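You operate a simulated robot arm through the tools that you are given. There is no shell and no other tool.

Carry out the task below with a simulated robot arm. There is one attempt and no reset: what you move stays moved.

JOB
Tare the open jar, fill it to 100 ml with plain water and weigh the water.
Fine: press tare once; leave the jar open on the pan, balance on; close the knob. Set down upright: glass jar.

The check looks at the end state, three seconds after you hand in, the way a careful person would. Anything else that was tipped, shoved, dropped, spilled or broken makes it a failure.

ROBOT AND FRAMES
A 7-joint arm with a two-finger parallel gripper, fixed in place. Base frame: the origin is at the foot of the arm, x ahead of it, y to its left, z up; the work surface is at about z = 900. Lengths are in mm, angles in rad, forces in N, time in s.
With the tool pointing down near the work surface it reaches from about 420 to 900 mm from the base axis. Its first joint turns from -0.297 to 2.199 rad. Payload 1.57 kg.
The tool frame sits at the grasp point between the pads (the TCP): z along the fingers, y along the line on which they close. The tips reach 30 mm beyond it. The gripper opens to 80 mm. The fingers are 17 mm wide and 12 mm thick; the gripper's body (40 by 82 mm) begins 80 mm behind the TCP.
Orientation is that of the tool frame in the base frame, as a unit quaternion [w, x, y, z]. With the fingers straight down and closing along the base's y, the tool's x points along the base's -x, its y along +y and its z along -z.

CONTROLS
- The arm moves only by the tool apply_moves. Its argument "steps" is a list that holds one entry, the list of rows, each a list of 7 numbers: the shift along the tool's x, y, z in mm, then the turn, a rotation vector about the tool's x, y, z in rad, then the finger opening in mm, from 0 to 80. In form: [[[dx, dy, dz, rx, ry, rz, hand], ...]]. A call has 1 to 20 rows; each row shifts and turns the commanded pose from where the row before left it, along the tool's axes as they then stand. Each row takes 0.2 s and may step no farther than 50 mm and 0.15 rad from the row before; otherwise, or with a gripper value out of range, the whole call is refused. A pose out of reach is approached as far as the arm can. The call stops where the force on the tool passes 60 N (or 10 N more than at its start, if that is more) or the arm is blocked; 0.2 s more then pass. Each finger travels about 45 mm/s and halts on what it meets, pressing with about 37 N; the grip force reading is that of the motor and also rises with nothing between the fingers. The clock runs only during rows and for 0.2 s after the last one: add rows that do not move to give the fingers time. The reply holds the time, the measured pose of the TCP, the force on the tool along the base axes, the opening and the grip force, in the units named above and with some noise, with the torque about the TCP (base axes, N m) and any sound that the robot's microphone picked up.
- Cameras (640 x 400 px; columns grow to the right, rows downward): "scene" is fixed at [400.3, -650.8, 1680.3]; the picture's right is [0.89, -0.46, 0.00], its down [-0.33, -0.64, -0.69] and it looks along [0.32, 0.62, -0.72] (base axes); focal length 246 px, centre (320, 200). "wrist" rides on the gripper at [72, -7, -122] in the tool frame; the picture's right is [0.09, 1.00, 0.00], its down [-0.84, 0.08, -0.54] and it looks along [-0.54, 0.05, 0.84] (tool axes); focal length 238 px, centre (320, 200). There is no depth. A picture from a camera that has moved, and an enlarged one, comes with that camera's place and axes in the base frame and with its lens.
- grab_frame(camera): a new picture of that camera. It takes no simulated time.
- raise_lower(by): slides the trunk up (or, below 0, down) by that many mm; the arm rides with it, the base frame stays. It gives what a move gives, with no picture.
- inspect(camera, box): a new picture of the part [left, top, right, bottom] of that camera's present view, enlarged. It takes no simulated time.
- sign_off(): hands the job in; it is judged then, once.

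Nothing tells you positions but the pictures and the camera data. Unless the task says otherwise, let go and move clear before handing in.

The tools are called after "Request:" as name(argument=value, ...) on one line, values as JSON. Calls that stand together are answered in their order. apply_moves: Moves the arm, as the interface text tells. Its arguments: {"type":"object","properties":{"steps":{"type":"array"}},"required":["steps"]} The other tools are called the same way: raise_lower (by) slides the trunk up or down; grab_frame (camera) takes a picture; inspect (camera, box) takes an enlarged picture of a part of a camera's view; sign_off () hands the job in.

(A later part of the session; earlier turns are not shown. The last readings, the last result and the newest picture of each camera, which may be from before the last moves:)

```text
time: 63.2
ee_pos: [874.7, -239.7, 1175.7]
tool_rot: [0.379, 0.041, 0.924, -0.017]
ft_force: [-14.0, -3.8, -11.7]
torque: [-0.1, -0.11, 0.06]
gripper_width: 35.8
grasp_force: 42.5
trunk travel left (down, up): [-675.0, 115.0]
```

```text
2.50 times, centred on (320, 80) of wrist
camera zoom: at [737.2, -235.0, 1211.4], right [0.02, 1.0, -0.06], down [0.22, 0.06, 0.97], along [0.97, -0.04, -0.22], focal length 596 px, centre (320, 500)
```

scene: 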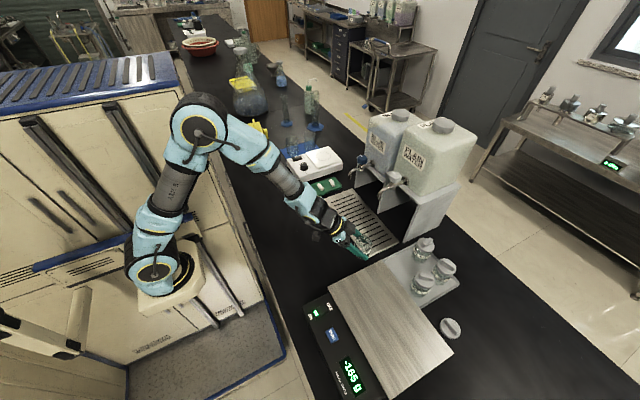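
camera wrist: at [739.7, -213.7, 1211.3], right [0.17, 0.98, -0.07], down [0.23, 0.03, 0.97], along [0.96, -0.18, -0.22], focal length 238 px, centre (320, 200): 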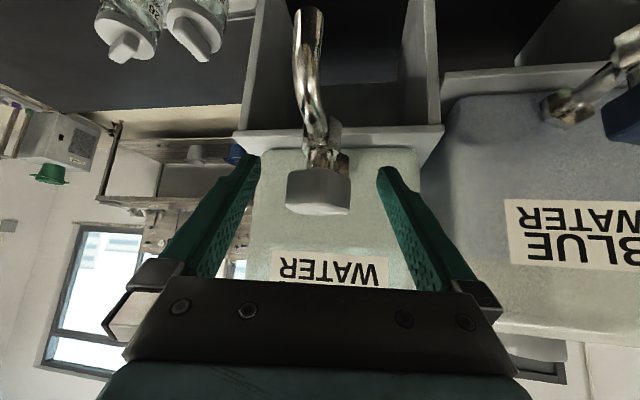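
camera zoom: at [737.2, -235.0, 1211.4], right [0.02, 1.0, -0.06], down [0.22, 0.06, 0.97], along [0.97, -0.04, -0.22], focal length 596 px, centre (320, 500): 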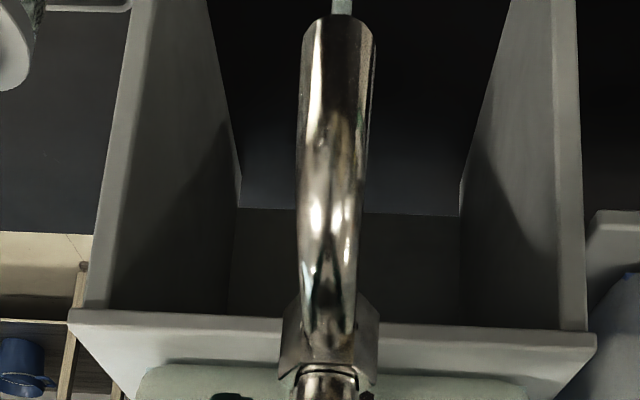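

The flow is slow; I keep holding in 4-second chunks and track the level.

Request:
apply_moves(steps=[[[0, 0, 0, 0, 0, 0, 24], [0, 0, 0, 0, 0, 0, 24], [0, 0, 0, 0, 0, 0, 24], [0, 0, 0, 0, 0, 0, 24], [0, 0, 0, 0, 0, 0, 24], [0, 0, 0, 0, 0, 0, 24], [0, 0, 0, 0, 0, 0, 24], [0, 0, 0, 0, 0, 0, 24], [0, 0, 0, 0, 0, 0, 24], [0, 0, 0, 0, 0, 0, 24], [0, 0, 0, 0, 0, 0, 24], [0, 0, 0, 0, 0, 0, 24], [0, 0, 0, 0, 0, 0, 24], [0, 0, 0, 0, 0, 0, 24], [0, 0, 0, 0, 0, 0, 24], [0, 0, 0, 0, 0, 0, 24], [0, 0, 0, 0, 0, 0, 24], [0, 0, 0, 0, 0, 0, 24], [0, 0, 0, 0, 0, 0, 24]]])

Request:
inspect(camera="scene", box=[375, 216, 397, 243])

```text
time: 67.2
ee_pos: [873.7, -239.2, 1175.2]
tool_rot: [0.379, 0.041, 0.924, -0.017]
ft_force: [-15.2, -2.6, -14.4]
torque: [-0.01, 0.02, 0.07]
gripper_width: 35.9
grasp_force: 42.5
trunk travel left (down, up): [-675.0, 115.0]
```

```text
14.81 times, centred on (386, 230) of scene
camera zoom: at [400.3, -650.8, 1680.3], right [0.89, -0.46, 0.0], down [-0.33, -0.64, -0.69], along [0.32, 0.62, -0.72], focal length 3650 px, centre (-658, -237)
```

zoom: 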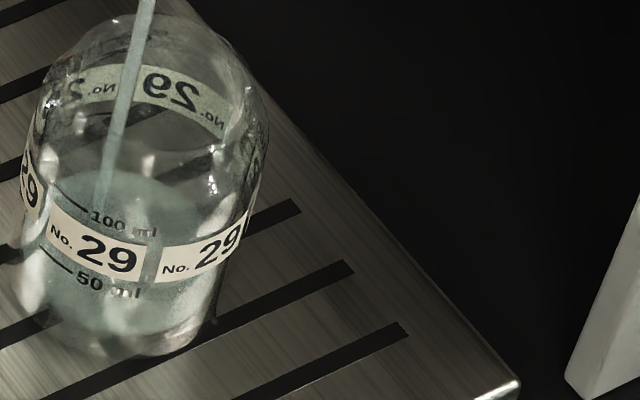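

Rate is about 2 ml/s. I relieve the side force slightly, open a bit further (+0.1 rad) and check again.

Request:
apply_moves(steps=[[[1.2, 0, 0, -0.0352, 0, -0.0356, 24], [0, 0, 0, -0.0352, 0, -0.0356, 24], [0, 0, 0, 0, 0, 0, 24], [0, 0, 0, 0, 0, 0, 24], [0, 0, 0, 0, 0, 0, 24], [0, 0, 0, 0, 0, 0, 24], [0, 0, 0, 0, 0, 0, 24], [0, 0, 0, 0, 0, 0, 24], [0, 0, 0, 0, 0, 0, 24], [0, 0, 0, 0, 0, 0, 24], [0, 0, 0, 0, 0, 0, 24]]])

Request:
inspect(camera="scene", box=[375, 216, 397, 243])

Request:
inspect(camera="scene", box=[340, 150, 430, 260])

```text
time: 69.6
ee_pos: [875.2, -240.4, 1175.5]
tool_rot: [0.381, -0.005, 0.924, 0.001]
ft_force: [21.7, -6.0, 14.0]
torque: [0.21, 0.27, 0.06]
gripper_width: 36.0
grasp_force: 42.4
trunk travel left (down, up): [-675.0, 115.0]
```

```text
14.81 times, centred on (386, 230) of scene
camera zoom: at [400.3, -650.8, 1680.3], right [0.89, -0.46, 0.0], down [-0.33, -0.64, -0.69], along [0.32, 0.62, -0.72], focal length 3650 px, centre (-658, -237)
```

zoom: 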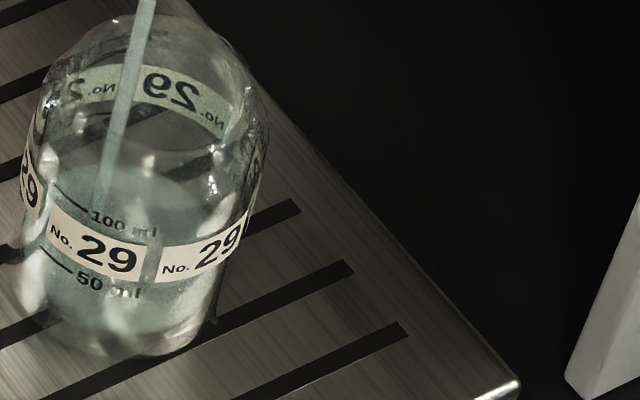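

```text
3.64 times, centred on (385, 205) of scene
camera zoom: at [400.3, -650.8, 1680.3], right [0.89, -0.46, 0.0], down [-0.33, -0.64, -0.69], along [0.32, 0.62, -0.72], focal length 896 px, centre (84, 182)
```

zoom: 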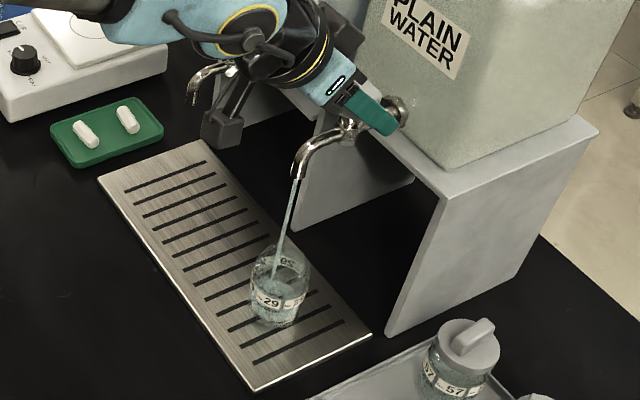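

Request:
apply_moves(steps=[[[-0.6, 0, 0, 0, 0, 0, 24], [0, 0, 0, 0, 0, 0, 24], [0, 0, 0, 0, 0, 0, 24], [0, 0, 0, 0, 0, 0, 24], [0, 0, 0, 0, 0, 0, 24], [0, 0, 0, 0, 0, 0, 24], [0, 0, 0, 0, 0, 0, 24], [0, 0, 0, 0, 0, 0, 24], [0, 0, 0, 0, 0, 0, 24], [0, 0, 0, 0, 0, 0, 24], [0, 0, 0, 0, 0, 0, 24], [0, 0, 0, 0, 0, 0, 24], [0, 0, 0, 0, 0, 0, 24], [0, 0, 0, 0, 0, 0, 24], [0, 0, 0, 0, 0, 0, 24], [0, 0, 0, 0, 0, 0, 24], [0, 0, 0, 0, 0, 0, 24], [0, 0, 0, 0, 0, 0, 24], [0, 0, 0, 0, 0, 0, 24]]])

Request:
inspect(camera="scene", box=[375, 216, 397, 243])

```text
time: 73.6
ee_pos: [875.1, -240.1, 1175.8]
tool_rot: [0.38, -0.006, 0.925, 0.003]
ft_force: [9.1, -6.3, 16.9]
torque: [0.21, 0.1, 0.06]
gripper_width: 35.7
grasp_force: 42.5
trunk travel left (down, up): [-675.0, 115.0]
```

```text
14.81 times, centred on (386, 230) of scene
camera zoom: at [400.3, -650.8, 1680.3], right [0.89, -0.46, 0.0], down [-0.33, -0.64, -0.69], along [0.32, 0.62, -0.72], focal length 3650 px, centre (-658, -237)
```

zoom: 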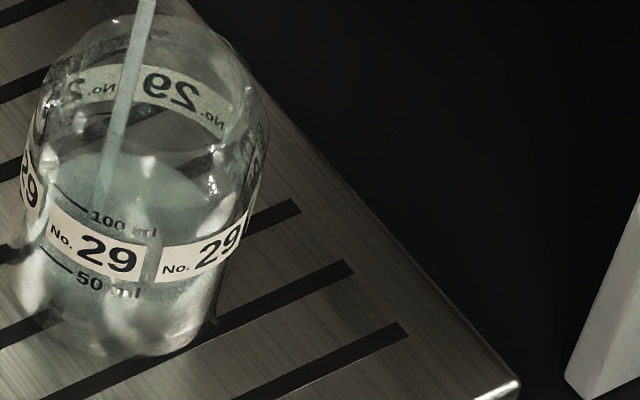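

Level is roughly 30 ml. I open a further 0.2 rad for a faster flow.

Request:
apply_moves(steps=[[[-0.3, 0, 0, -0.0352, 0, -0.0356, 24], [0, 0, 0, -0.0352, 0, -0.0356, 24], [0, 0, 0, -0.0352, 0, -0.0356, 24], [0, 0, 0, -0.0352, 0, -0.0356, 24], [0, 0, 0, 0, 0, 0, 24], [0, 0, 0, 0, 0, 0, 24], [0, 0, 0, 0, 0, 0, 24], [0, 0, 0, 0, 0, 0, 24], [0, 0, 0, 0, 0, 0, 24]]])

Request:
inspect(camera="scene", box=[375, 216, 397, 243])

Request:
inspect(camera="scene", box=[340, 150, 430, 260])

```text
time: 75.6
ee_pos: [874.3, -239.2, 1174.9]
tool_rot: [0.378, -0.098, 0.92, 0.041]
ft_force: [13.5, 0.1, 16.6]
torque: [0.34, -0.1, 0.06]
gripper_width: 35.8
grasp_force: 42.6
trunk travel left (down, up): [-675.0, 115.0]
```

```text
14.81 times, centred on (386, 230) of scene
camera zoom: at [400.3, -650.8, 1680.3], right [0.89, -0.46, 0.0], down [-0.33, -0.64, -0.69], along [0.32, 0.62, -0.72], focal length 3650 px, centre (-658, -237)
```

zoom: 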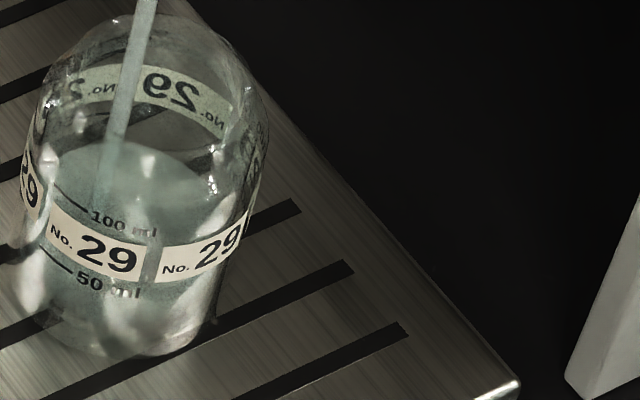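

```text
3.64 times, centred on (385, 205) of scene
camera zoom: at [400.3, -650.8, 1680.3], right [0.89, -0.46, 0.0], down [-0.33, -0.64, -0.69], along [0.32, 0.62, -0.72], focal length 896 px, centre (84, 182)
```

zoom: 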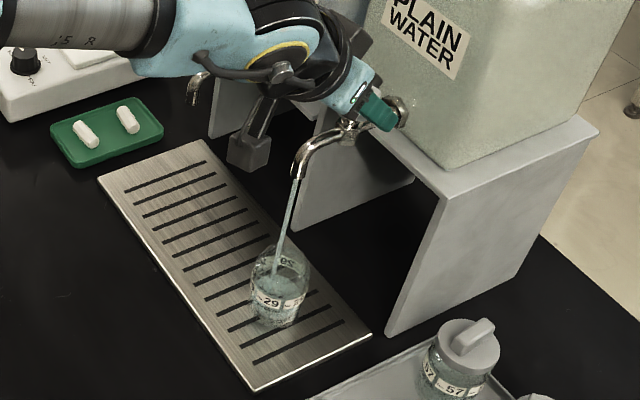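

Request:
apply_moves(steps=[[[-0.4, 0, 0, 0, 0, 0, 24], [0, 0, 0, 0, 0, 0, 24], [0, 0, 0, 0, 0, 0, 24], [0, 0, 0, 0, 0, 0, 24], [0, 0, 0, 0, 0, 0, 24], [0, 0, 0, 0, 0, 0, 24], [0, 0, 0, 0, 0, 0, 24], [0, 0, 0, 0, 0, 0, 24], [0, 0, 0, 0, 0, 0, 24], [0, 0, 0, 0, 0, 0, 24], [0, 0, 0, 0, 0, 0, 24], [0, 0, 0, 0, 0, 0, 24], [0, 0, 0, 0, 0, 0, 24], [0, 0, 0, 0, 0, 0, 24]]])

Request:
inspect(camera="scene", box=[375, 216, 397, 243])

```text
time: 78.6
ee_pos: [874.4, -239.4, 1175.6]
tool_rot: [0.378, -0.098, 0.92, 0.041]
ft_force: [3.3, 6.6, 10.4]
torque: [0.18, 0.2, 0.06]
gripper_width: 35.9
grasp_force: 43.0
trunk travel left (down, up): [-675.0, 115.0]
```

```text
14.81 times, centred on (386, 230) of scene
camera zoom: at [400.3, -650.8, 1680.3], right [0.89, -0.46, 0.0], down [-0.33, -0.64, -0.69], along [0.32, 0.62, -0.72], focal length 3650 px, centre (-658, -237)
```

zoom: 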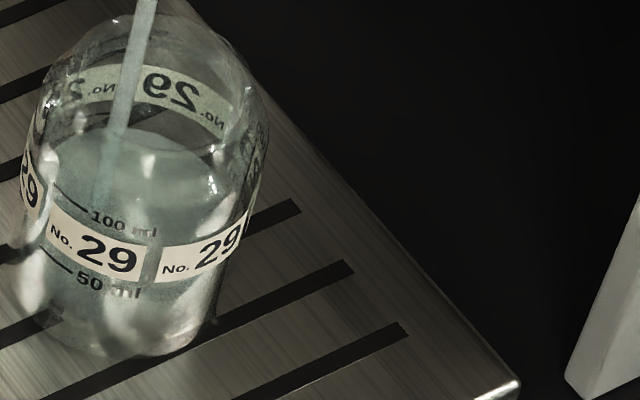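

Level is near 45–50 ml. Continuing.

Request:
apply_moves(steps=[[[0, 0, 0, 0, 0, 0, 24], [0, 0, 0, 0, 0, 0, 24], [0, 0, 0, 0, 0, 0, 24], [0, 0, 0, 0, 0, 0, 24], [0, 0, 0, 0, 0, 0, 24], [0, 0, 0, 0, 0, 0, 24], [0, 0, 0, 0, 0, 0, 24], [0, 0, 0, 0, 0, 0, 24], [0, 0, 0, 0, 0, 0, 24], [0, 0, 0, 0, 0, 0, 24], [0, 0, 0, 0, 0, 0, 24], [0, 0, 0, 0, 0, 0, 24], [0, 0, 0, 0, 0, 0, 24], [0, 0, 0, 0, 0, 0, 24], [0, 0, 0, 0, 0, 0, 24], [0, 0, 0, 0, 0, 0, 24], [0, 0, 0, 0, 0, 0, 24], [0, 0, 0, 0, 0, 0, 24], [0, 0, 0, 0, 0, 0, 24]]])

Request:
inspect(camera="scene", box=[375, 216, 397, 243])

```text
time: 82.6
ee_pos: [874.5, -239.0, 1174.1]
tool_rot: [0.378, -0.098, 0.92, 0.04]
ft_force: [0.0, 6.6, 4.6]
torque: [0.19, 0.04, 0.03]
gripper_width: 35.6
grasp_force: 42.7
trunk travel left (down, up): [-675.0, 115.0]
```

```text
14.81 times, centred on (386, 230) of scene
camera zoom: at [400.3, -650.8, 1680.3], right [0.89, -0.46, 0.0], down [-0.33, -0.64, -0.69], along [0.32, 0.62, -0.72], focal length 3650 px, centre (-658, -237)
```

zoom: 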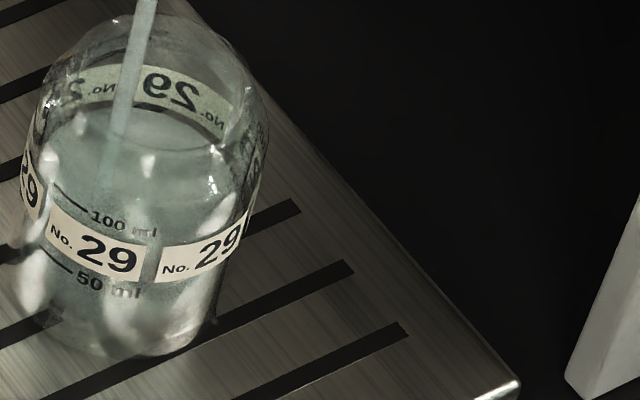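

Surface is at the lower edge of the rear label, about 60 ml. Holding ~6 s more.

Request:
apply_moves(steps=[[[0, 0, 0, 0, 0, 0, 24], [0, 0, 0, 0, 0, 0, 24], [0, 0, 0, 0, 0, 0, 24], [0, 0, 0, 0, 0, 0, 24], [0, 0, 0, 0, 0, 0, 24], [0, 0, 0, 0, 0, 0, 24], [0, 0, 0, 0, 0, 0, 24], [0, 0, 0, 0, 0, 0, 24], [0, 0, 0, 0, 0, 0, 24], [0, 0, 0, 0, 0, 0, 24], [0, 0, 0, 0, 0, 0, 24], [0, 0, 0, 0, 0, 0, 24], [0, 0, 0, 0, 0, 0, 24], [0, 0, 0, 0, 0, 0, 24], [0, 0, 0, 0, 0, 0, 24], [0, 0, 0, 0, 0, 0, 24], [0, 0, 0, 0, 0, 0, 24], [0, 0, 0, 0, 0, 0, 24], [0, 0, 0, 0, 0, 0, 24]]])

Request:
inspect(camera="scene", box=[375, 216, 397, 243])

```text
time: 86.6
ee_pos: [874.8, -239.8, 1175.4]
tool_rot: [0.378, -0.098, 0.92, 0.04]
ft_force: [-2.9, 9.4, 2.1]
torque: [0.16, 0.04, 0.03]
gripper_width: 35.9
grasp_force: 42.8
trunk travel left (down, up): [-675.0, 115.0]
```

```text
14.81 times, centred on (386, 230) of scene
camera zoom: at [400.3, -650.8, 1680.3], right [0.89, -0.46, 0.0], down [-0.33, -0.64, -0.69], along [0.32, 0.62, -0.72], focal length 3650 px, centre (-658, -237)
```

zoom: 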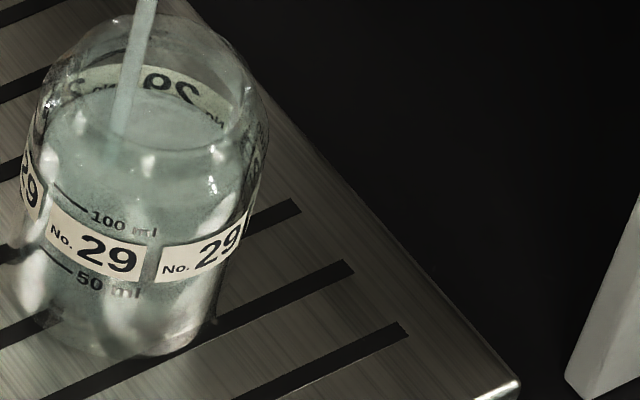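

About 75 ml now. Holding ~4 s more.

Request:
apply_moves(steps=[[[0, 0, 0, 0, 0, 0, 24], [0, 0, 0, 0, 0, 0, 24], [0, 0, 0, 0, 0, 0, 24], [0, 0, 0, 0, 0, 0, 24], [0, 0, 0, 0, 0, 0, 24], [0, 0, 0, 0, 0, 0, 24], [0, 0, 0, 0, 0, 0, 24], [0, 0, 0, 0, 0, 0, 24], [0, 0, 0, 0, 0, 0, 24], [0, 0, 0, 0, 0, 0, 24], [0, 0, 0, 0, 0, 0, 24], [0, 0, 0, 0, 0, 0, 24], [0, 0, 0, 0, 0, 0, 24], [0, 0, 0, 0, 0, 0, 24], [0, 0, 0, 0, 0, 0, 24], [0, 0, 0, 0, 0, 0, 24]]])

Request:
inspect(camera="scene", box=[375, 216, 397, 243])

Request:
inspect(camera="scene", box=[372, 214, 388, 234])

```text
time: 90.0
ee_pos: [873.4, -238.1, 1174.6]
tool_rot: [0.378, -0.098, 0.92, 0.04]
ft_force: [-3.3, 9.8, 0.6]
torque: [0.18, 0.07, 0.06]
gripper_width: 35.7
grasp_force: 42.4
trunk travel left (down, up): [-675.0, 115.0]
```

```text
14.81 times, centred on (386, 230) of scene
camera zoom: at [400.3, -650.8, 1680.3], right [0.89, -0.46, 0.0], down [-0.33, -0.64, -0.69], along [0.32, 0.62, -0.72], focal length 3650 px, centre (-658, -237)
```

zoom: 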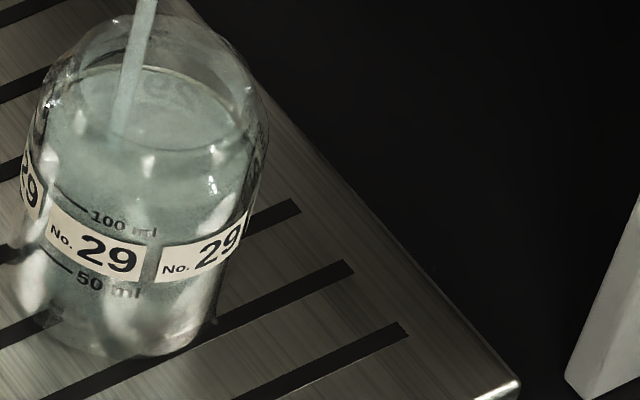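

```text
16.00 times, centred on (380, 224) of scene
camera zoom: at [400.3, -650.8, 1680.3], right [0.89, -0.46, 0.0], down [-0.33, -0.64, -0.69], along [0.32, 0.62, -0.72], focal length 3942 px, centre (-640, -184)
```

zoom: 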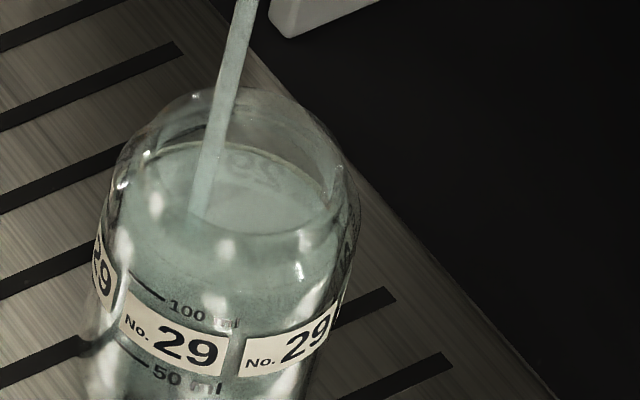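

The surface is at the top of the rear label (~85 ml). Two more seconds, then I check.

Request:
apply_moves(steps=[[[0, 0, 0, 0, 0, 0, 24], [0, 0, 0, 0, 0, 0, 24], [0, 0, 0, 0, 0, 0, 24], [0, 0, 0, 0, 0, 0, 24], [0, 0, 0, 0, 0, 0, 24], [0, 0, 0, 0, 0, 0, 24], [0, 0, 0, 0, 0, 0, 24], [0, 0, 0, 0, 0, 0, 24], [0, 0, 0, 0, 0, 0, 24]]])

Request:
inspect(camera="scene", box=[375, 216, 397, 243])

Request:
inspect(camera="scene", box=[372, 214, 388, 234])

```text
time: 92.0
ee_pos: [873.1, -238.0, 1175.6]
tool_rot: [0.378, -0.098, 0.92, 0.04]
ft_force: [-4.0, 8.9, 0.4]
torque: [0.15, 0.0, 0.05]
gripper_width: 35.7
grasp_force: 43.0
trunk travel left (down, up): [-675.0, 115.0]
```

```text
14.81 times, centred on (386, 230) of scene
camera zoom: at [400.3, -650.8, 1680.3], right [0.89, -0.46, 0.0], down [-0.33, -0.64, -0.69], along [0.32, 0.62, -0.72], focal length 3650 px, centre (-658, -237)
```

zoom: 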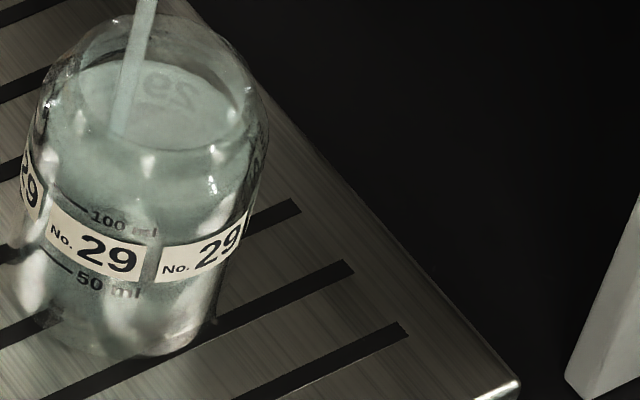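

```text
16.00 times, centred on (380, 224) of scene
camera zoom: at [400.3, -650.8, 1680.3], right [0.89, -0.46, 0.0], down [-0.33, -0.64, -0.69], along [0.32, 0.62, -0.72], focal length 3942 px, centre (-640, -184)
```

zoom: 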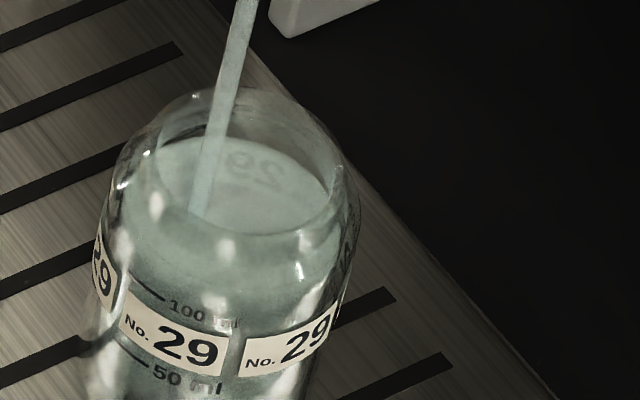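

Estimated low 90s. I now turn the knob back the full 0.45 rad to close it.

Request:
apply_moves(steps=[[[0, 0, 0, 0.0352, 0, 0.0356, 24], [0, 0, 0, 0.0352, 0, 0.0356, 24], [0, 0, 0, 0.0352, 0, 0.0356, 24], [0, 0, 0, 0.0352, 0, 0.0356, 24], [0, 0, 0, 0.0352, 0, 0.0356, 24], [0, 0, 0, 0.0352, 0, 0.0356, 24], [0, 0, 0, 0.0352, 0, 0.0356, 24], [0, 0, 0, 0.0352, 0, 0.0356, 24], [0, 0, 0, 0.0352, 0, 0.0356, 24], [0, 0, 0, 0, 0, 0, 24]]])

Request:
inspect(camera="scene", box=[375, 216, 397, 243])

Request:
inspect(camera="scene", box=[340, 150, 430, 260])

Request:
inspect(camera="wrist", box=[240, 100, 400, 300])

```text
time: 94.2
ee_pos: [876.0, -241.8, 1175.4]
tool_rot: [0.377, 0.111, 0.918, -0.046]
ft_force: [0.2, -1.1, -4.5]
torque: [-0.09, -0.52, 0.56]
gripper_width: 35.9
grasp_force: 42.3
trunk travel left (down, up): [-675.0, 115.0]
```

```text
14.81 times, centred on (386, 230) of scene
camera zoom: at [400.3, -650.8, 1680.3], right [0.89, -0.46, 0.0], down [-0.33, -0.64, -0.69], along [0.32, 0.62, -0.72], focal length 3650 px, centre (-658, -237)
```

zoom: 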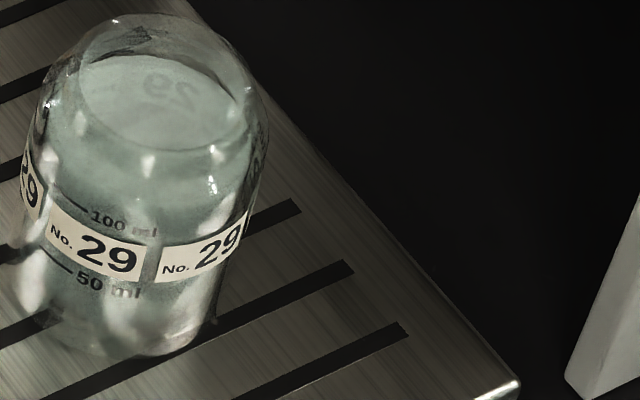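

```text
3.64 times, centred on (385, 205) of scene
camera zoom: at [400.3, -650.8, 1680.3], right [0.89, -0.46, 0.0], down [-0.33, -0.64, -0.69], along [0.32, 0.62, -0.72], focal length 896 px, centre (84, 182)
```

zoom: 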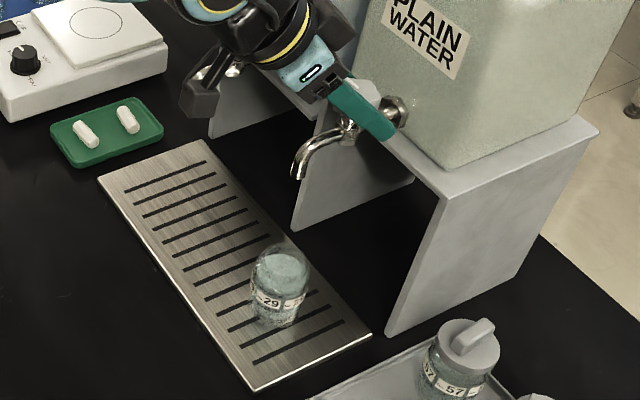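

```text
2.00 times, centred on (320, 200) of wrist
camera zoom: at [739.5, -214.8, 1211.2], right [0.17, 0.98, -0.07], down [0.23, 0.03, 0.97], along [0.96, -0.18, -0.22], focal length 477 px, centre (320, 200)
```

zoom: 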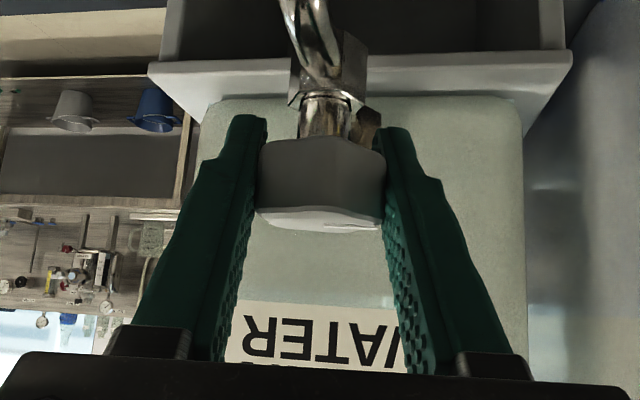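

The stream has stopped with the knob firmly at its closed stop. I release, back out, and will check the water line from the side.

Request:
apply_moves(steps=[[[0, 0, 0, 0, 0, 0, 50], [0, 0, 0, 0, 0, 0, 70], [0, 0, 0, 0, 0, 0, 80], [0, 0, 0, 0, 0, 0, 80], [0, 0, 0, 0, 0, 0, 80], [0, 0, -15, 0, 0, 0, 80], [0, 0, -30, 0, 0, 0, 80], [0, 0, -35, 0, 0, 0, 80], [0, 0, -35, 0, 0, 0, 80], [0, 0, -35, 0, 0, 0, 80], [0, 0, 0, 0, 0, 0, 80]]])

Request:
inspect(camera="scene", box=[340, 150, 430, 260])

Request:
grab_frame(camera="wrist")

```text
time: 96.6
ee_pos: [773.0, -213.2, 1282.3]
tool_rot: [0.377, 0.11, 0.918, -0.046]
ft_force: [0.7, -0.7, -0.5]
torque: [0.04, -0.02, -0.02]
gripper_width: 80.1
grasp_force: 0.1
trunk travel left (down, up): [-675.0, 115.0]
```

```text
3.64 times, centred on (385, 205) of scene
camera zoom: at [400.3, -650.8, 1680.3], right [0.89, -0.46, 0.0], down [-0.33, -0.64, -0.69], along [0.32, 0.62, -0.72], focal length 896 px, centre (84, 182)
```

zoom: 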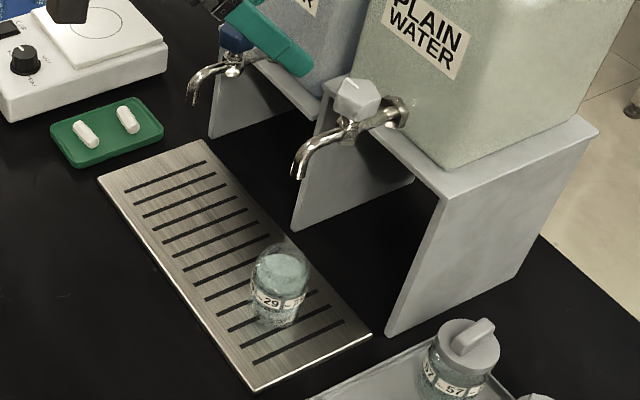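

```text
taken
camera wrist: at [638.2, -188.5, 1318.4], right [0.17, 0.98, -0.07], down [0.23, 0.02, 0.97], along [0.96, -0.18, -0.22], focal length 238 px, centre (320, 200)
```

wrist: 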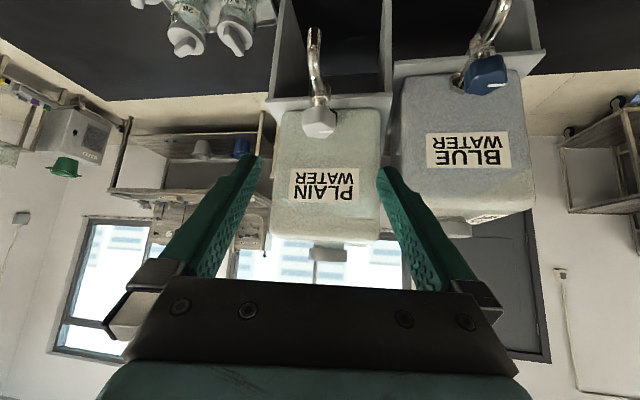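

Request:
apply_moves(steps=[[[16.7, -8, -16.5, 0, 0, 0, 80], [16.7, -8, -16.5, 0, 0, 0, 80], [26, 0, 26.3, 0, 0, 0, 80], [26, 0, 26.3, 0, 0, 0, 80], [26, 0, 26.3, 0, 0, 0, 80], [26, 0, 26.3, 0, 0, 0, 80], [26, 0, 26.3, 0, 0, 0, 80], [26, 0, 26.3, 0, 0, 0, 80], [0, 0, 0, 0, 0, 0, 80]]])

Request:
grab_frame(camera="wrist")

Request:
inspect(camera="wrist", box=[290, 90, 350, 170])

```text
time: 98.6
ee_pos: [722.0, -218.6, 1059.7]
tool_rot: [0.377, 0.109, 0.918, -0.045]
ft_force: [-0.2, 0.1, 0.7]
torque: [0.01, 0.01, -0.02]
gripper_width: 80.1
grasp_force: 0.1
trunk travel left (down, up): [-675.0, 115.0]
```

```text
taken
camera wrist: at [587.8, -194.0, 1096.1], right [0.17, 0.98, -0.07], down [0.23, 0.03, 0.97], along [0.96, -0.18, -0.22], focal length 238 px, centre (320, 200)
```

wrist: 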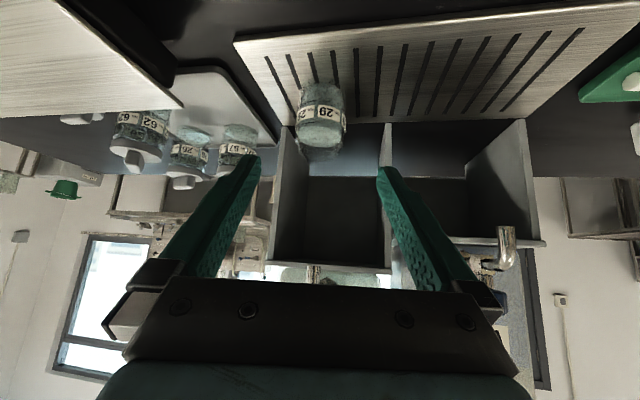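

```text
5.00 times, centred on (320, 130) of wrist
camera zoom: at [587.8, -194.0, 1096.1], right [0.17, 0.98, -0.07], down [0.23, 0.03, 0.97], along [0.96, -0.18, -0.22], focal length 1192 px, centre (320, 550)
```

zoom: 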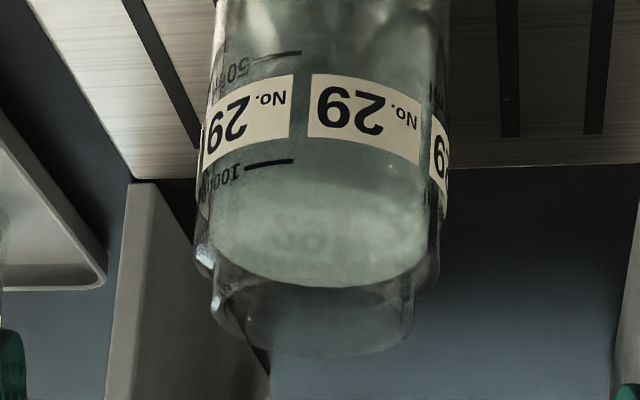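

Request:
apply_moves(steps=[[[-0.1, 0.2, 30, 0, 0, 0, 80], [-0.1, 0.2, 30, 0, 0, 0, 80], [-0.1, 0.2, 30, 0, 0, 0, 80], [-0.1, 0.2, 25, 0, 0, 0, 80], [-0.1, 0.1, 20, 0, 0, 0, 80], [-0.1, 0, 15, 0, 0, 0, 80], [0, 0, 0, 0, 0, 0, 80]]])

Request:
grab_frame(camera="wrist")

Request:
inspect(camera="wrist", box=[260, 100, 380, 260])

```text
time: 100.2
ee_pos: [826.5, -244.5, 952.8]
tool_rot: [0.378, 0.111, 0.918, -0.046]
ft_force: [0.2, -0.2, 0.3]
torque: [-0.02, 0.03, 0.01]
gripper_width: 80.4
grasp_force: 0.0
trunk travel left (down, up): [-675.0, 115.0]
```

```text
taken
camera wrist: at [691.0, -219.8, 989.2], right [0.17, 0.98, -0.07], down [0.23, 0.02, 0.97], along [0.96, -0.18, -0.22], focal length 238 px, centre (320, 200)
```

wrist: 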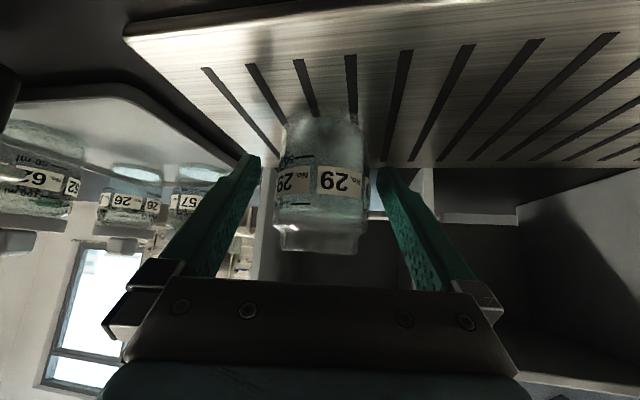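

```text
2.50 times, centred on (320, 180) of wrist
camera zoom: at [691.0, -219.8, 989.2], right [0.17, 0.98, -0.07], down [0.23, 0.02, 0.97], along [0.96, -0.18, -0.22], focal length 596 px, centre (320, 250)
```

zoom: 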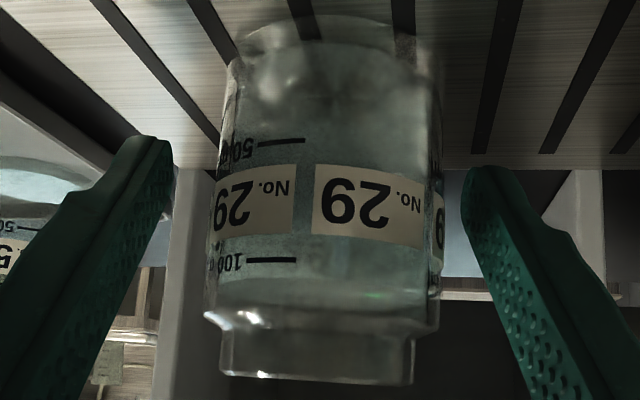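

Request:
inspect(camera="wrist", box=[290, 160, 350, 240])

```text
5.00 times, centred on (320, 200) of wrist
camera zoom: at [691.0, -219.8, 989.2], right [0.17, 0.98, -0.07], down [0.23, 0.02, 0.97], along [0.96, -0.18, -0.22], focal length 1192 px, centre (320, 200)
```

zoom: 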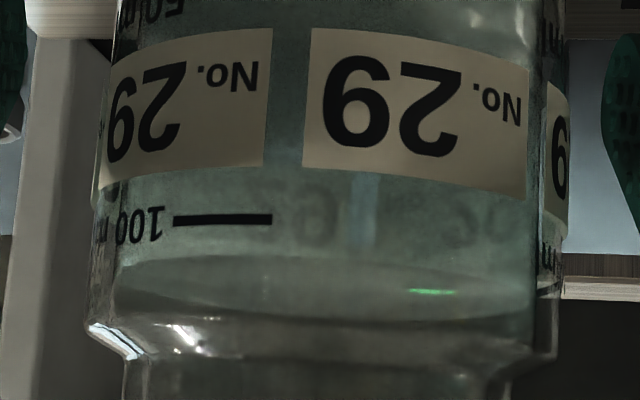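

From this side view the surface sits near or slightly above the 100 ml line; weighing will tell. I grip the jar gently and lift it.

Request:
apply_moves(steps=[[[0, 0, 0, 0, 0, 0, 66], [0, 0, 0, 0, 0, 0, 60], [0, 0, 0, 0, 0, 0, 54], [0, 0, 0, 0, 0, 0, 48], [0, 0, 0, 0, 0, 0, 40], [0, 0, 0, 0, 0, 0, 40], [0, 0, 0, 0, 0, 0, 40], [-2.8, 0, -2.84, 0, 0, 0, 40], [-5.6, 0, -5.7, 0, 0, 0, 40], [-7.03, 0, -7.11, 0, 0, 0, 40], [-5.6, 0, -5.7, 0, 0, 0, 40], [0, 0, 0, 0, 0, 0, 40]]])

Request:
grab_frame(camera="wrist")

Request:
inspect(camera="wrist", box=[290, 160, 350, 240])

```text
time: 102.8
ee_pos: [826.0, -244.6, 982.0]
tool_rot: [0.377, 0.11, 0.918, -0.045]
ft_force: [0.3, 0.3, -3.1]
torque: [0.02, -0.01, -0.01]
gripper_width: 55.0
grasp_force: 36.7
trunk travel left (down, up): [-675.0, 115.0]
```

```text
taken
camera wrist: at [691.5, -219.8, 1019.1], right [0.17, 0.98, -0.06], down [0.23, 0.02, 0.97], along [0.96, -0.18, -0.22], focal length 238 px, centre (320, 200)
```

wrist: 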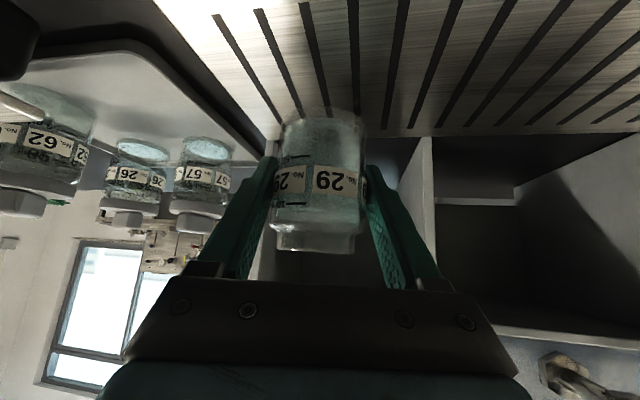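

```text
5.00 times, centred on (320, 200) of wrist
camera zoom: at [691.5, -219.8, 1019.1], right [0.17, 0.98, -0.06], down [0.23, 0.02, 0.97], along [0.96, -0.18, -0.22], focal length 1192 px, centre (320, 200)
```

zoom: 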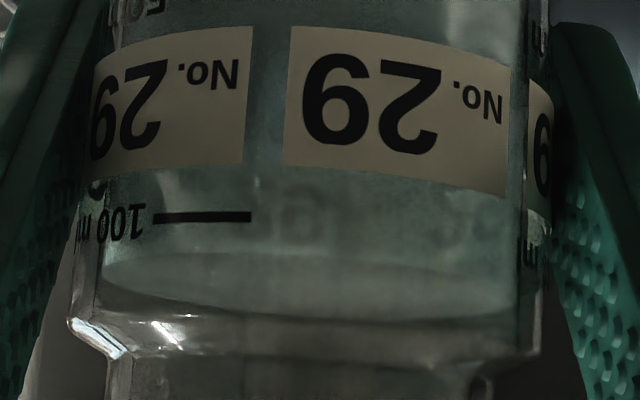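

The jar is lifted level. Carrying it gently back away from the tap.

Request:
apply_moves(steps=[[[3, -5, -3, 0, 0, 0, 40], [6.7, -10.6, -6.6, 0, 0, 0, 40], [6.7, -10.6, -6.6, 0, 0, 0, 40], [6.7, -10.6, -6.6, 0, 0, 0, 40], [6.7, -10.6, -6.6, 0, 0, 0, 40], [6.7, -10.6, -6.6, 0, 0, 0, 40], [6.7, -10.6, -6.6, 0, 0, 0, 40], [6.7, -10.6, -6.6, 0, 0, 0, 40], [3.7, -5.6, -3.6, 0, 0, 0, 40], [-5, 0, -5, 0, 0, 0, 40], [-9.8, 0, -9.95, 0, 0, 0, 40], [-9.8, 0, -9.95, 0, 0, 0, 40], [-9.8, 0, -9.95, 0, 0, 0, 40], [-9.8, 0, -9.95, 0, 0, 0, 40], [-5, 0, -5, 0, 0, 0, 40], [0, 0, 0, 0, 0, 0, 40]]])

Request:
inspect(camera="scene", box=[320, 150, 460, 290])

```text
time: 106.2
ee_pos: [733.2, -307.9, 1053.2]
tool_rot: [0.377, 0.111, 0.918, -0.046]
ft_force: [1.2, -0.4, -2.0]
torque: [0.01, 0.0, -0.04]
gripper_width: 54.9
grasp_force: 36.7
trunk travel left (down, up): [-675.0, 115.0]
```

```text
2.86 times, centred on (390, 220) of scene
camera zoom: at [400.3, -650.8, 1680.3], right [0.89, -0.46, 0.0], down [-0.33, -0.64, -0.69], along [0.32, 0.62, -0.72], focal length 704 px, centre (120, 143)
```

zoom: 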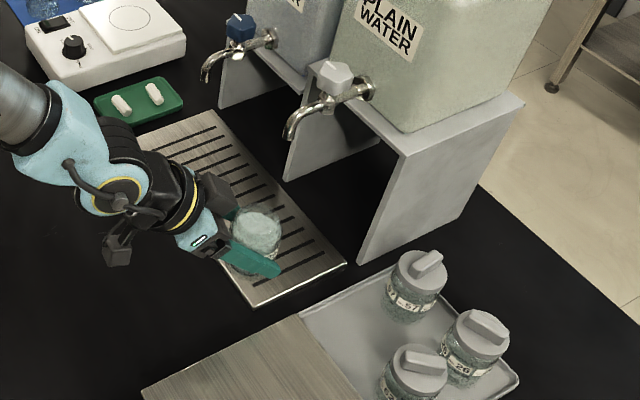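

Request:
apply_moves(steps=[[[0.3, -6, -0.3, 0, 0, 0, 40], [0.5, -12, -0.5, 0, 0, 0, 40], [0.5, -12, -0.5, 0, 0, 0, 40], [0.5, -12, -0.5, 0, 0, 0, 40], [0.5, -12, -0.5, 0, 0, 0, 40], [0, -6, 0, 0, 0, 0, 40], [0, 0, 0, 0.0211, 0, 0.0213, 40], [0, 0, 0, 0.0352, 0, 0.0356, 40], [0, 0, 0, 0.0422, 0, 0.0427, 40], [0, 0, 0, 0.0422, 0, 0.0427, 40], [0, 0, 0, 0.0422, 0, 0.0427, 40], [0, 0, 0, 0.0352, 0, 0.0356, 40], [0, 0, 0, 0.0211, 0, 0.0213, 40], [0, 0, 0, 0, 0, 0, 40]]])

Request:
grab_frame(camera="wrist")

```text
time: 109.2
ee_pos: [716.3, -364.0, 1053.4]
tool_rot: [0.365, 0.264, 0.886, -0.109]
ft_force: [0.4, 0.0, -2.5]
torque: [0.0, 0.0, -0.02]
gripper_width: 55.0
grasp_force: 36.8
trunk travel left (down, up): [-675.0, 115.0]
```

```text
taken
camera wrist: at [597.4, -296.4, 1089.3], right [0.49, 0.87, -0.06], down [0.22, -0.05, 0.97], along [0.84, -0.49, -0.22], focal length 238 px, centre (320, 200)
```

wrist: 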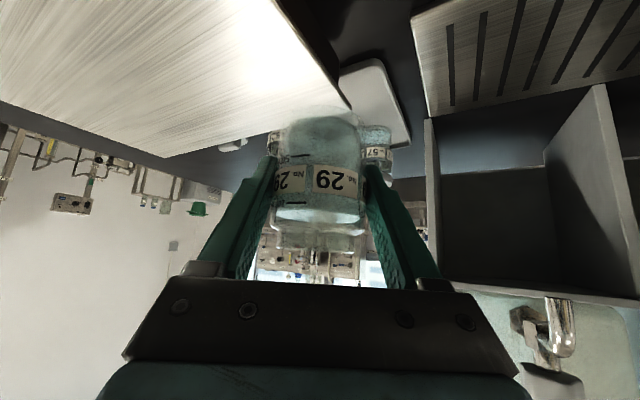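

Request:
apply_moves(steps=[[[-1.6, -6, 1.6, 0, 0, 0, 40], [-3.3, -12.1, 3.3, 0, 0, 0, 40], [-3.3, -12.1, 3.3, 0, 0, 0, 40], [-3.3, -12.1, 3.3, 0, 0, 0, 40], [-3.3, -12.1, 3.3, 0, 0, 0, 40], [-3.3, -12.1, 3.3, 0, 0, 0, 40], [-1.6, -6, 1.6, 0, 0, 0, 40], [3.5, 0, 3.55, 0, 0, 0, 40], [7, 0, 7.1, 0, 0, 0, 40], [7, 0, 7.1, 0, 0, 0, 40], [4.2, 0, 4.3, 0, 0, 0, 40], [2.1, 0, 2.1, 0, 0, 0, 40], [0, 0, 0, 0, 0, 0, 40]]])

Request:
grab_frame(camera="wrist")

Request:
inspect(camera="scene", box=[300, 220, 440, 400])

```text
time: 112.0
ee_pos: [699.6, -441.6, 1019.5]
tool_rot: [0.364, 0.264, 0.887, -0.108]
ft_force: [-0.1, -0.5, -2.7]
torque: [-0.01, -0.01, -0.04]
gripper_width: 55.0
grasp_force: 37.1
trunk travel left (down, up): [-675.0, 115.0]
```

```text
taken
camera wrist: at [581.5, -373.3, 1055.5], right [0.49, 0.87, -0.07], down [0.22, -0.05, 0.97], along [0.84, -0.49, -0.22], focal length 238 px, centre (320, 200)
```

wrist: 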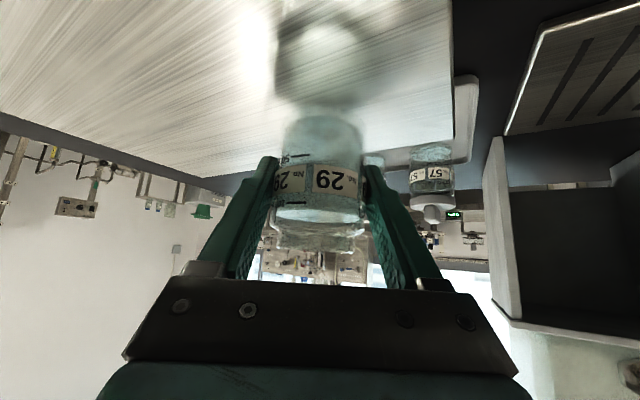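

```text
2.22 times, centred on (370, 310) of scene
camera zoom: at [400.3, -650.8, 1680.3], right [0.89, -0.46, 0.0], down [-0.33, -0.64, -0.69], along [0.32, 0.62, -0.72], focal length 548 px, centre (209, -44)
```

zoom: 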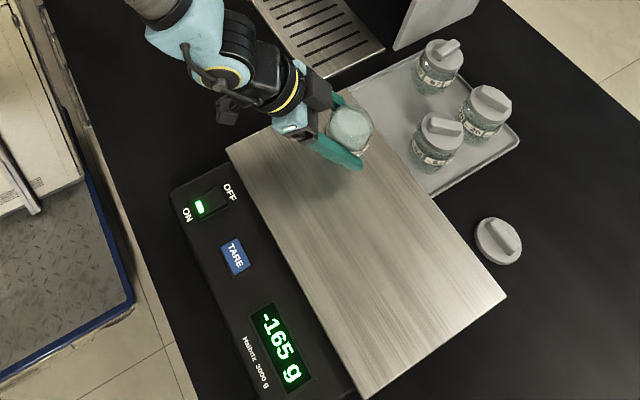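

Request:
apply_moves(steps=[[[2.1, 0, 2.1, 0, 0, 0, 40], [1.4, 0, 1.4, 0, 0, 0, 40], [0.7, 0, 0.7, 0, 0, 0, 40], [0, 0, 0, 0, 0, 0, 40], [0.7, 0, 0.7, 0, 0, 0, 40], [0, 0, 0, 0, 0, 0, 40], [0.7, 0, 0.7, 0, 0, 0, 40], [0, 0, 0, 0, 0, 0, 40]]])

Request:
inspect(camera="scene", box=[300, 220, 440, 400])

```text
time: 113.8
ee_pos: [699.1, -441.9, 1011.7]
tool_rot: [0.364, 0.264, 0.886, -0.109]
ft_force: [-1.3, -0.7, -2.7]
torque: [0.01, 0.0, -0.01]
gripper_width: 55.1
grasp_force: 37.5
trunk travel left (down, up): [-675.0, 115.0]
```

```text
2.22 times, centred on (370, 310) of scene
camera zoom: at [400.3, -650.8, 1680.3], right [0.89, -0.46, 0.0], down [-0.33, -0.64, -0.69], along [0.32, 0.62, -0.72], focal length 548 px, centre (209, -44)
```

zoom: 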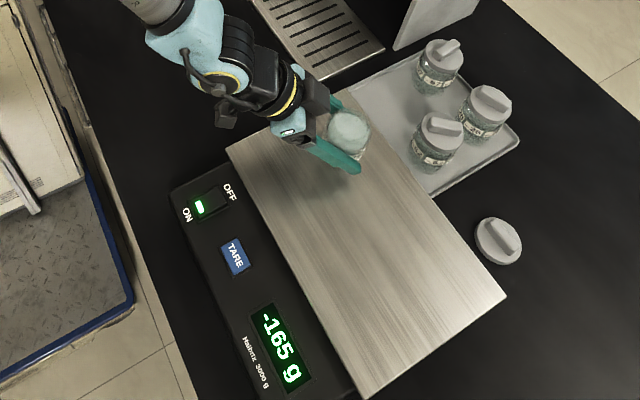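

Request:
apply_moves(steps=[[[0.7, 0, 0.7, 0, 0, 0, 40], [0, 0, 0, 0, 0, 0, 40], [0.7, 0, 0.7, 0, 0, 0, 40], [0, 0, 0, 0, 0, 0, 40]]])

Request:
inspect(camera="scene", box=[300, 220, 440, 400])

```text
time: 114.8
ee_pos: [698.5, -442.0, 1010.3]
tool_rot: [0.365, 0.263, 0.886, -0.109]
ft_force: [-0.6, 2.1, 6.5]
torque: [-0.04, 0.22, -0.07]
gripper_width: 55.1
grasp_force: 36.6
trunk travel left (down, up): [-675.0, 115.0]
```

```text
2.22 times, centred on (370, 310) of scene
camera zoom: at [400.3, -650.8, 1680.3], right [0.89, -0.46, 0.0], down [-0.33, -0.64, -0.69], along [0.32, 0.62, -0.72], focal length 548 px, centre (209, -44)
```

zoom: 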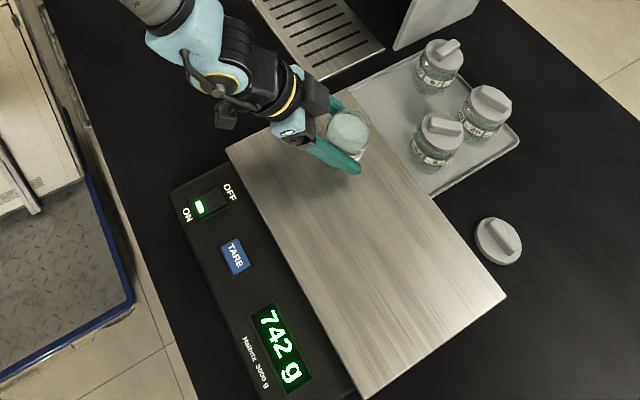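

Contact. Releasing and waiting for the reading.

Request:
apply_moves(steps=[[[0, 0, 0, 0, 0, 0, 60], [0, 0, 0, 0, 0, 0, 70], [0, 0, 0, 0, 0, 0, 80], [0, 0, 0, 0, 0, 0, 80], [0, 0, 0, 0, 0, 0, 80], [0, 0, 0, 0, 0, 0, 80], [0, 0, 0, 0, 0, 0, 80], [0, 0, 0, 0, 0, 0, 80]]])

Request:
inspect(camera="scene", box=[300, 220, 440, 400])

Request:
inspect(camera="wrist", box=[270, 140, 370, 260])

```text
time: 116.6
ee_pos: [698.0, -441.7, 1008.5]
tool_rot: [0.364, 0.265, 0.886, -0.109]
ft_force: [0.3, 0.1, -0.3]
torque: [0.03, 0.02, 0.01]
gripper_width: 79.7
grasp_force: 0.2
trunk travel left (down, up): [-675.0, 115.0]
```

```text
2.22 times, centred on (370, 310) of scene
camera zoom: at [400.3, -650.8, 1680.3], right [0.89, -0.46, 0.0], down [-0.33, -0.64, -0.69], along [0.32, 0.62, -0.72], focal length 548 px, centre (209, -44)
```

zoom: 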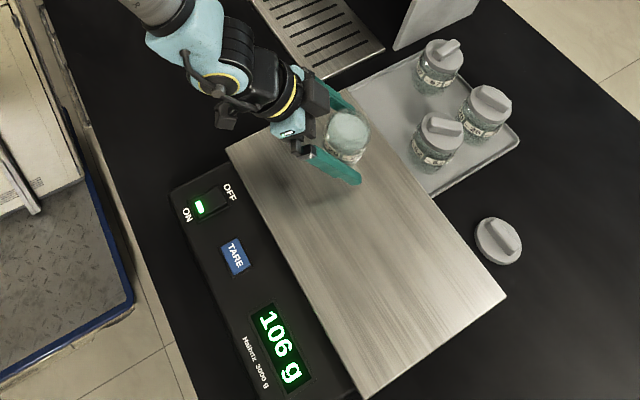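

```text
3.33 times, centred on (320, 200) of wrist
camera zoom: at [579.8, -373.6, 1045.4], right [0.49, 0.87, -0.07], down [0.22, -0.05, 0.97], along [0.84, -0.49, -0.22], focal length 794 px, centre (320, 200)
```

zoom: 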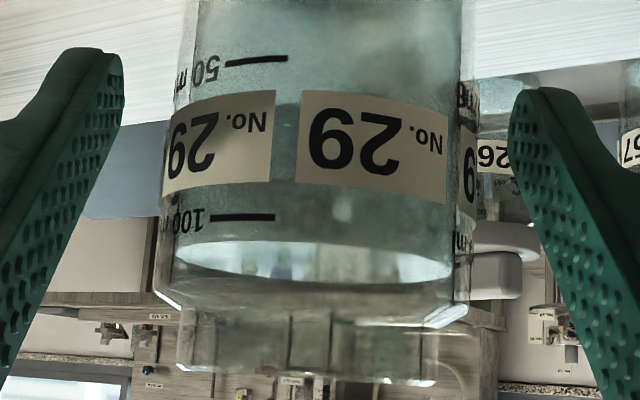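

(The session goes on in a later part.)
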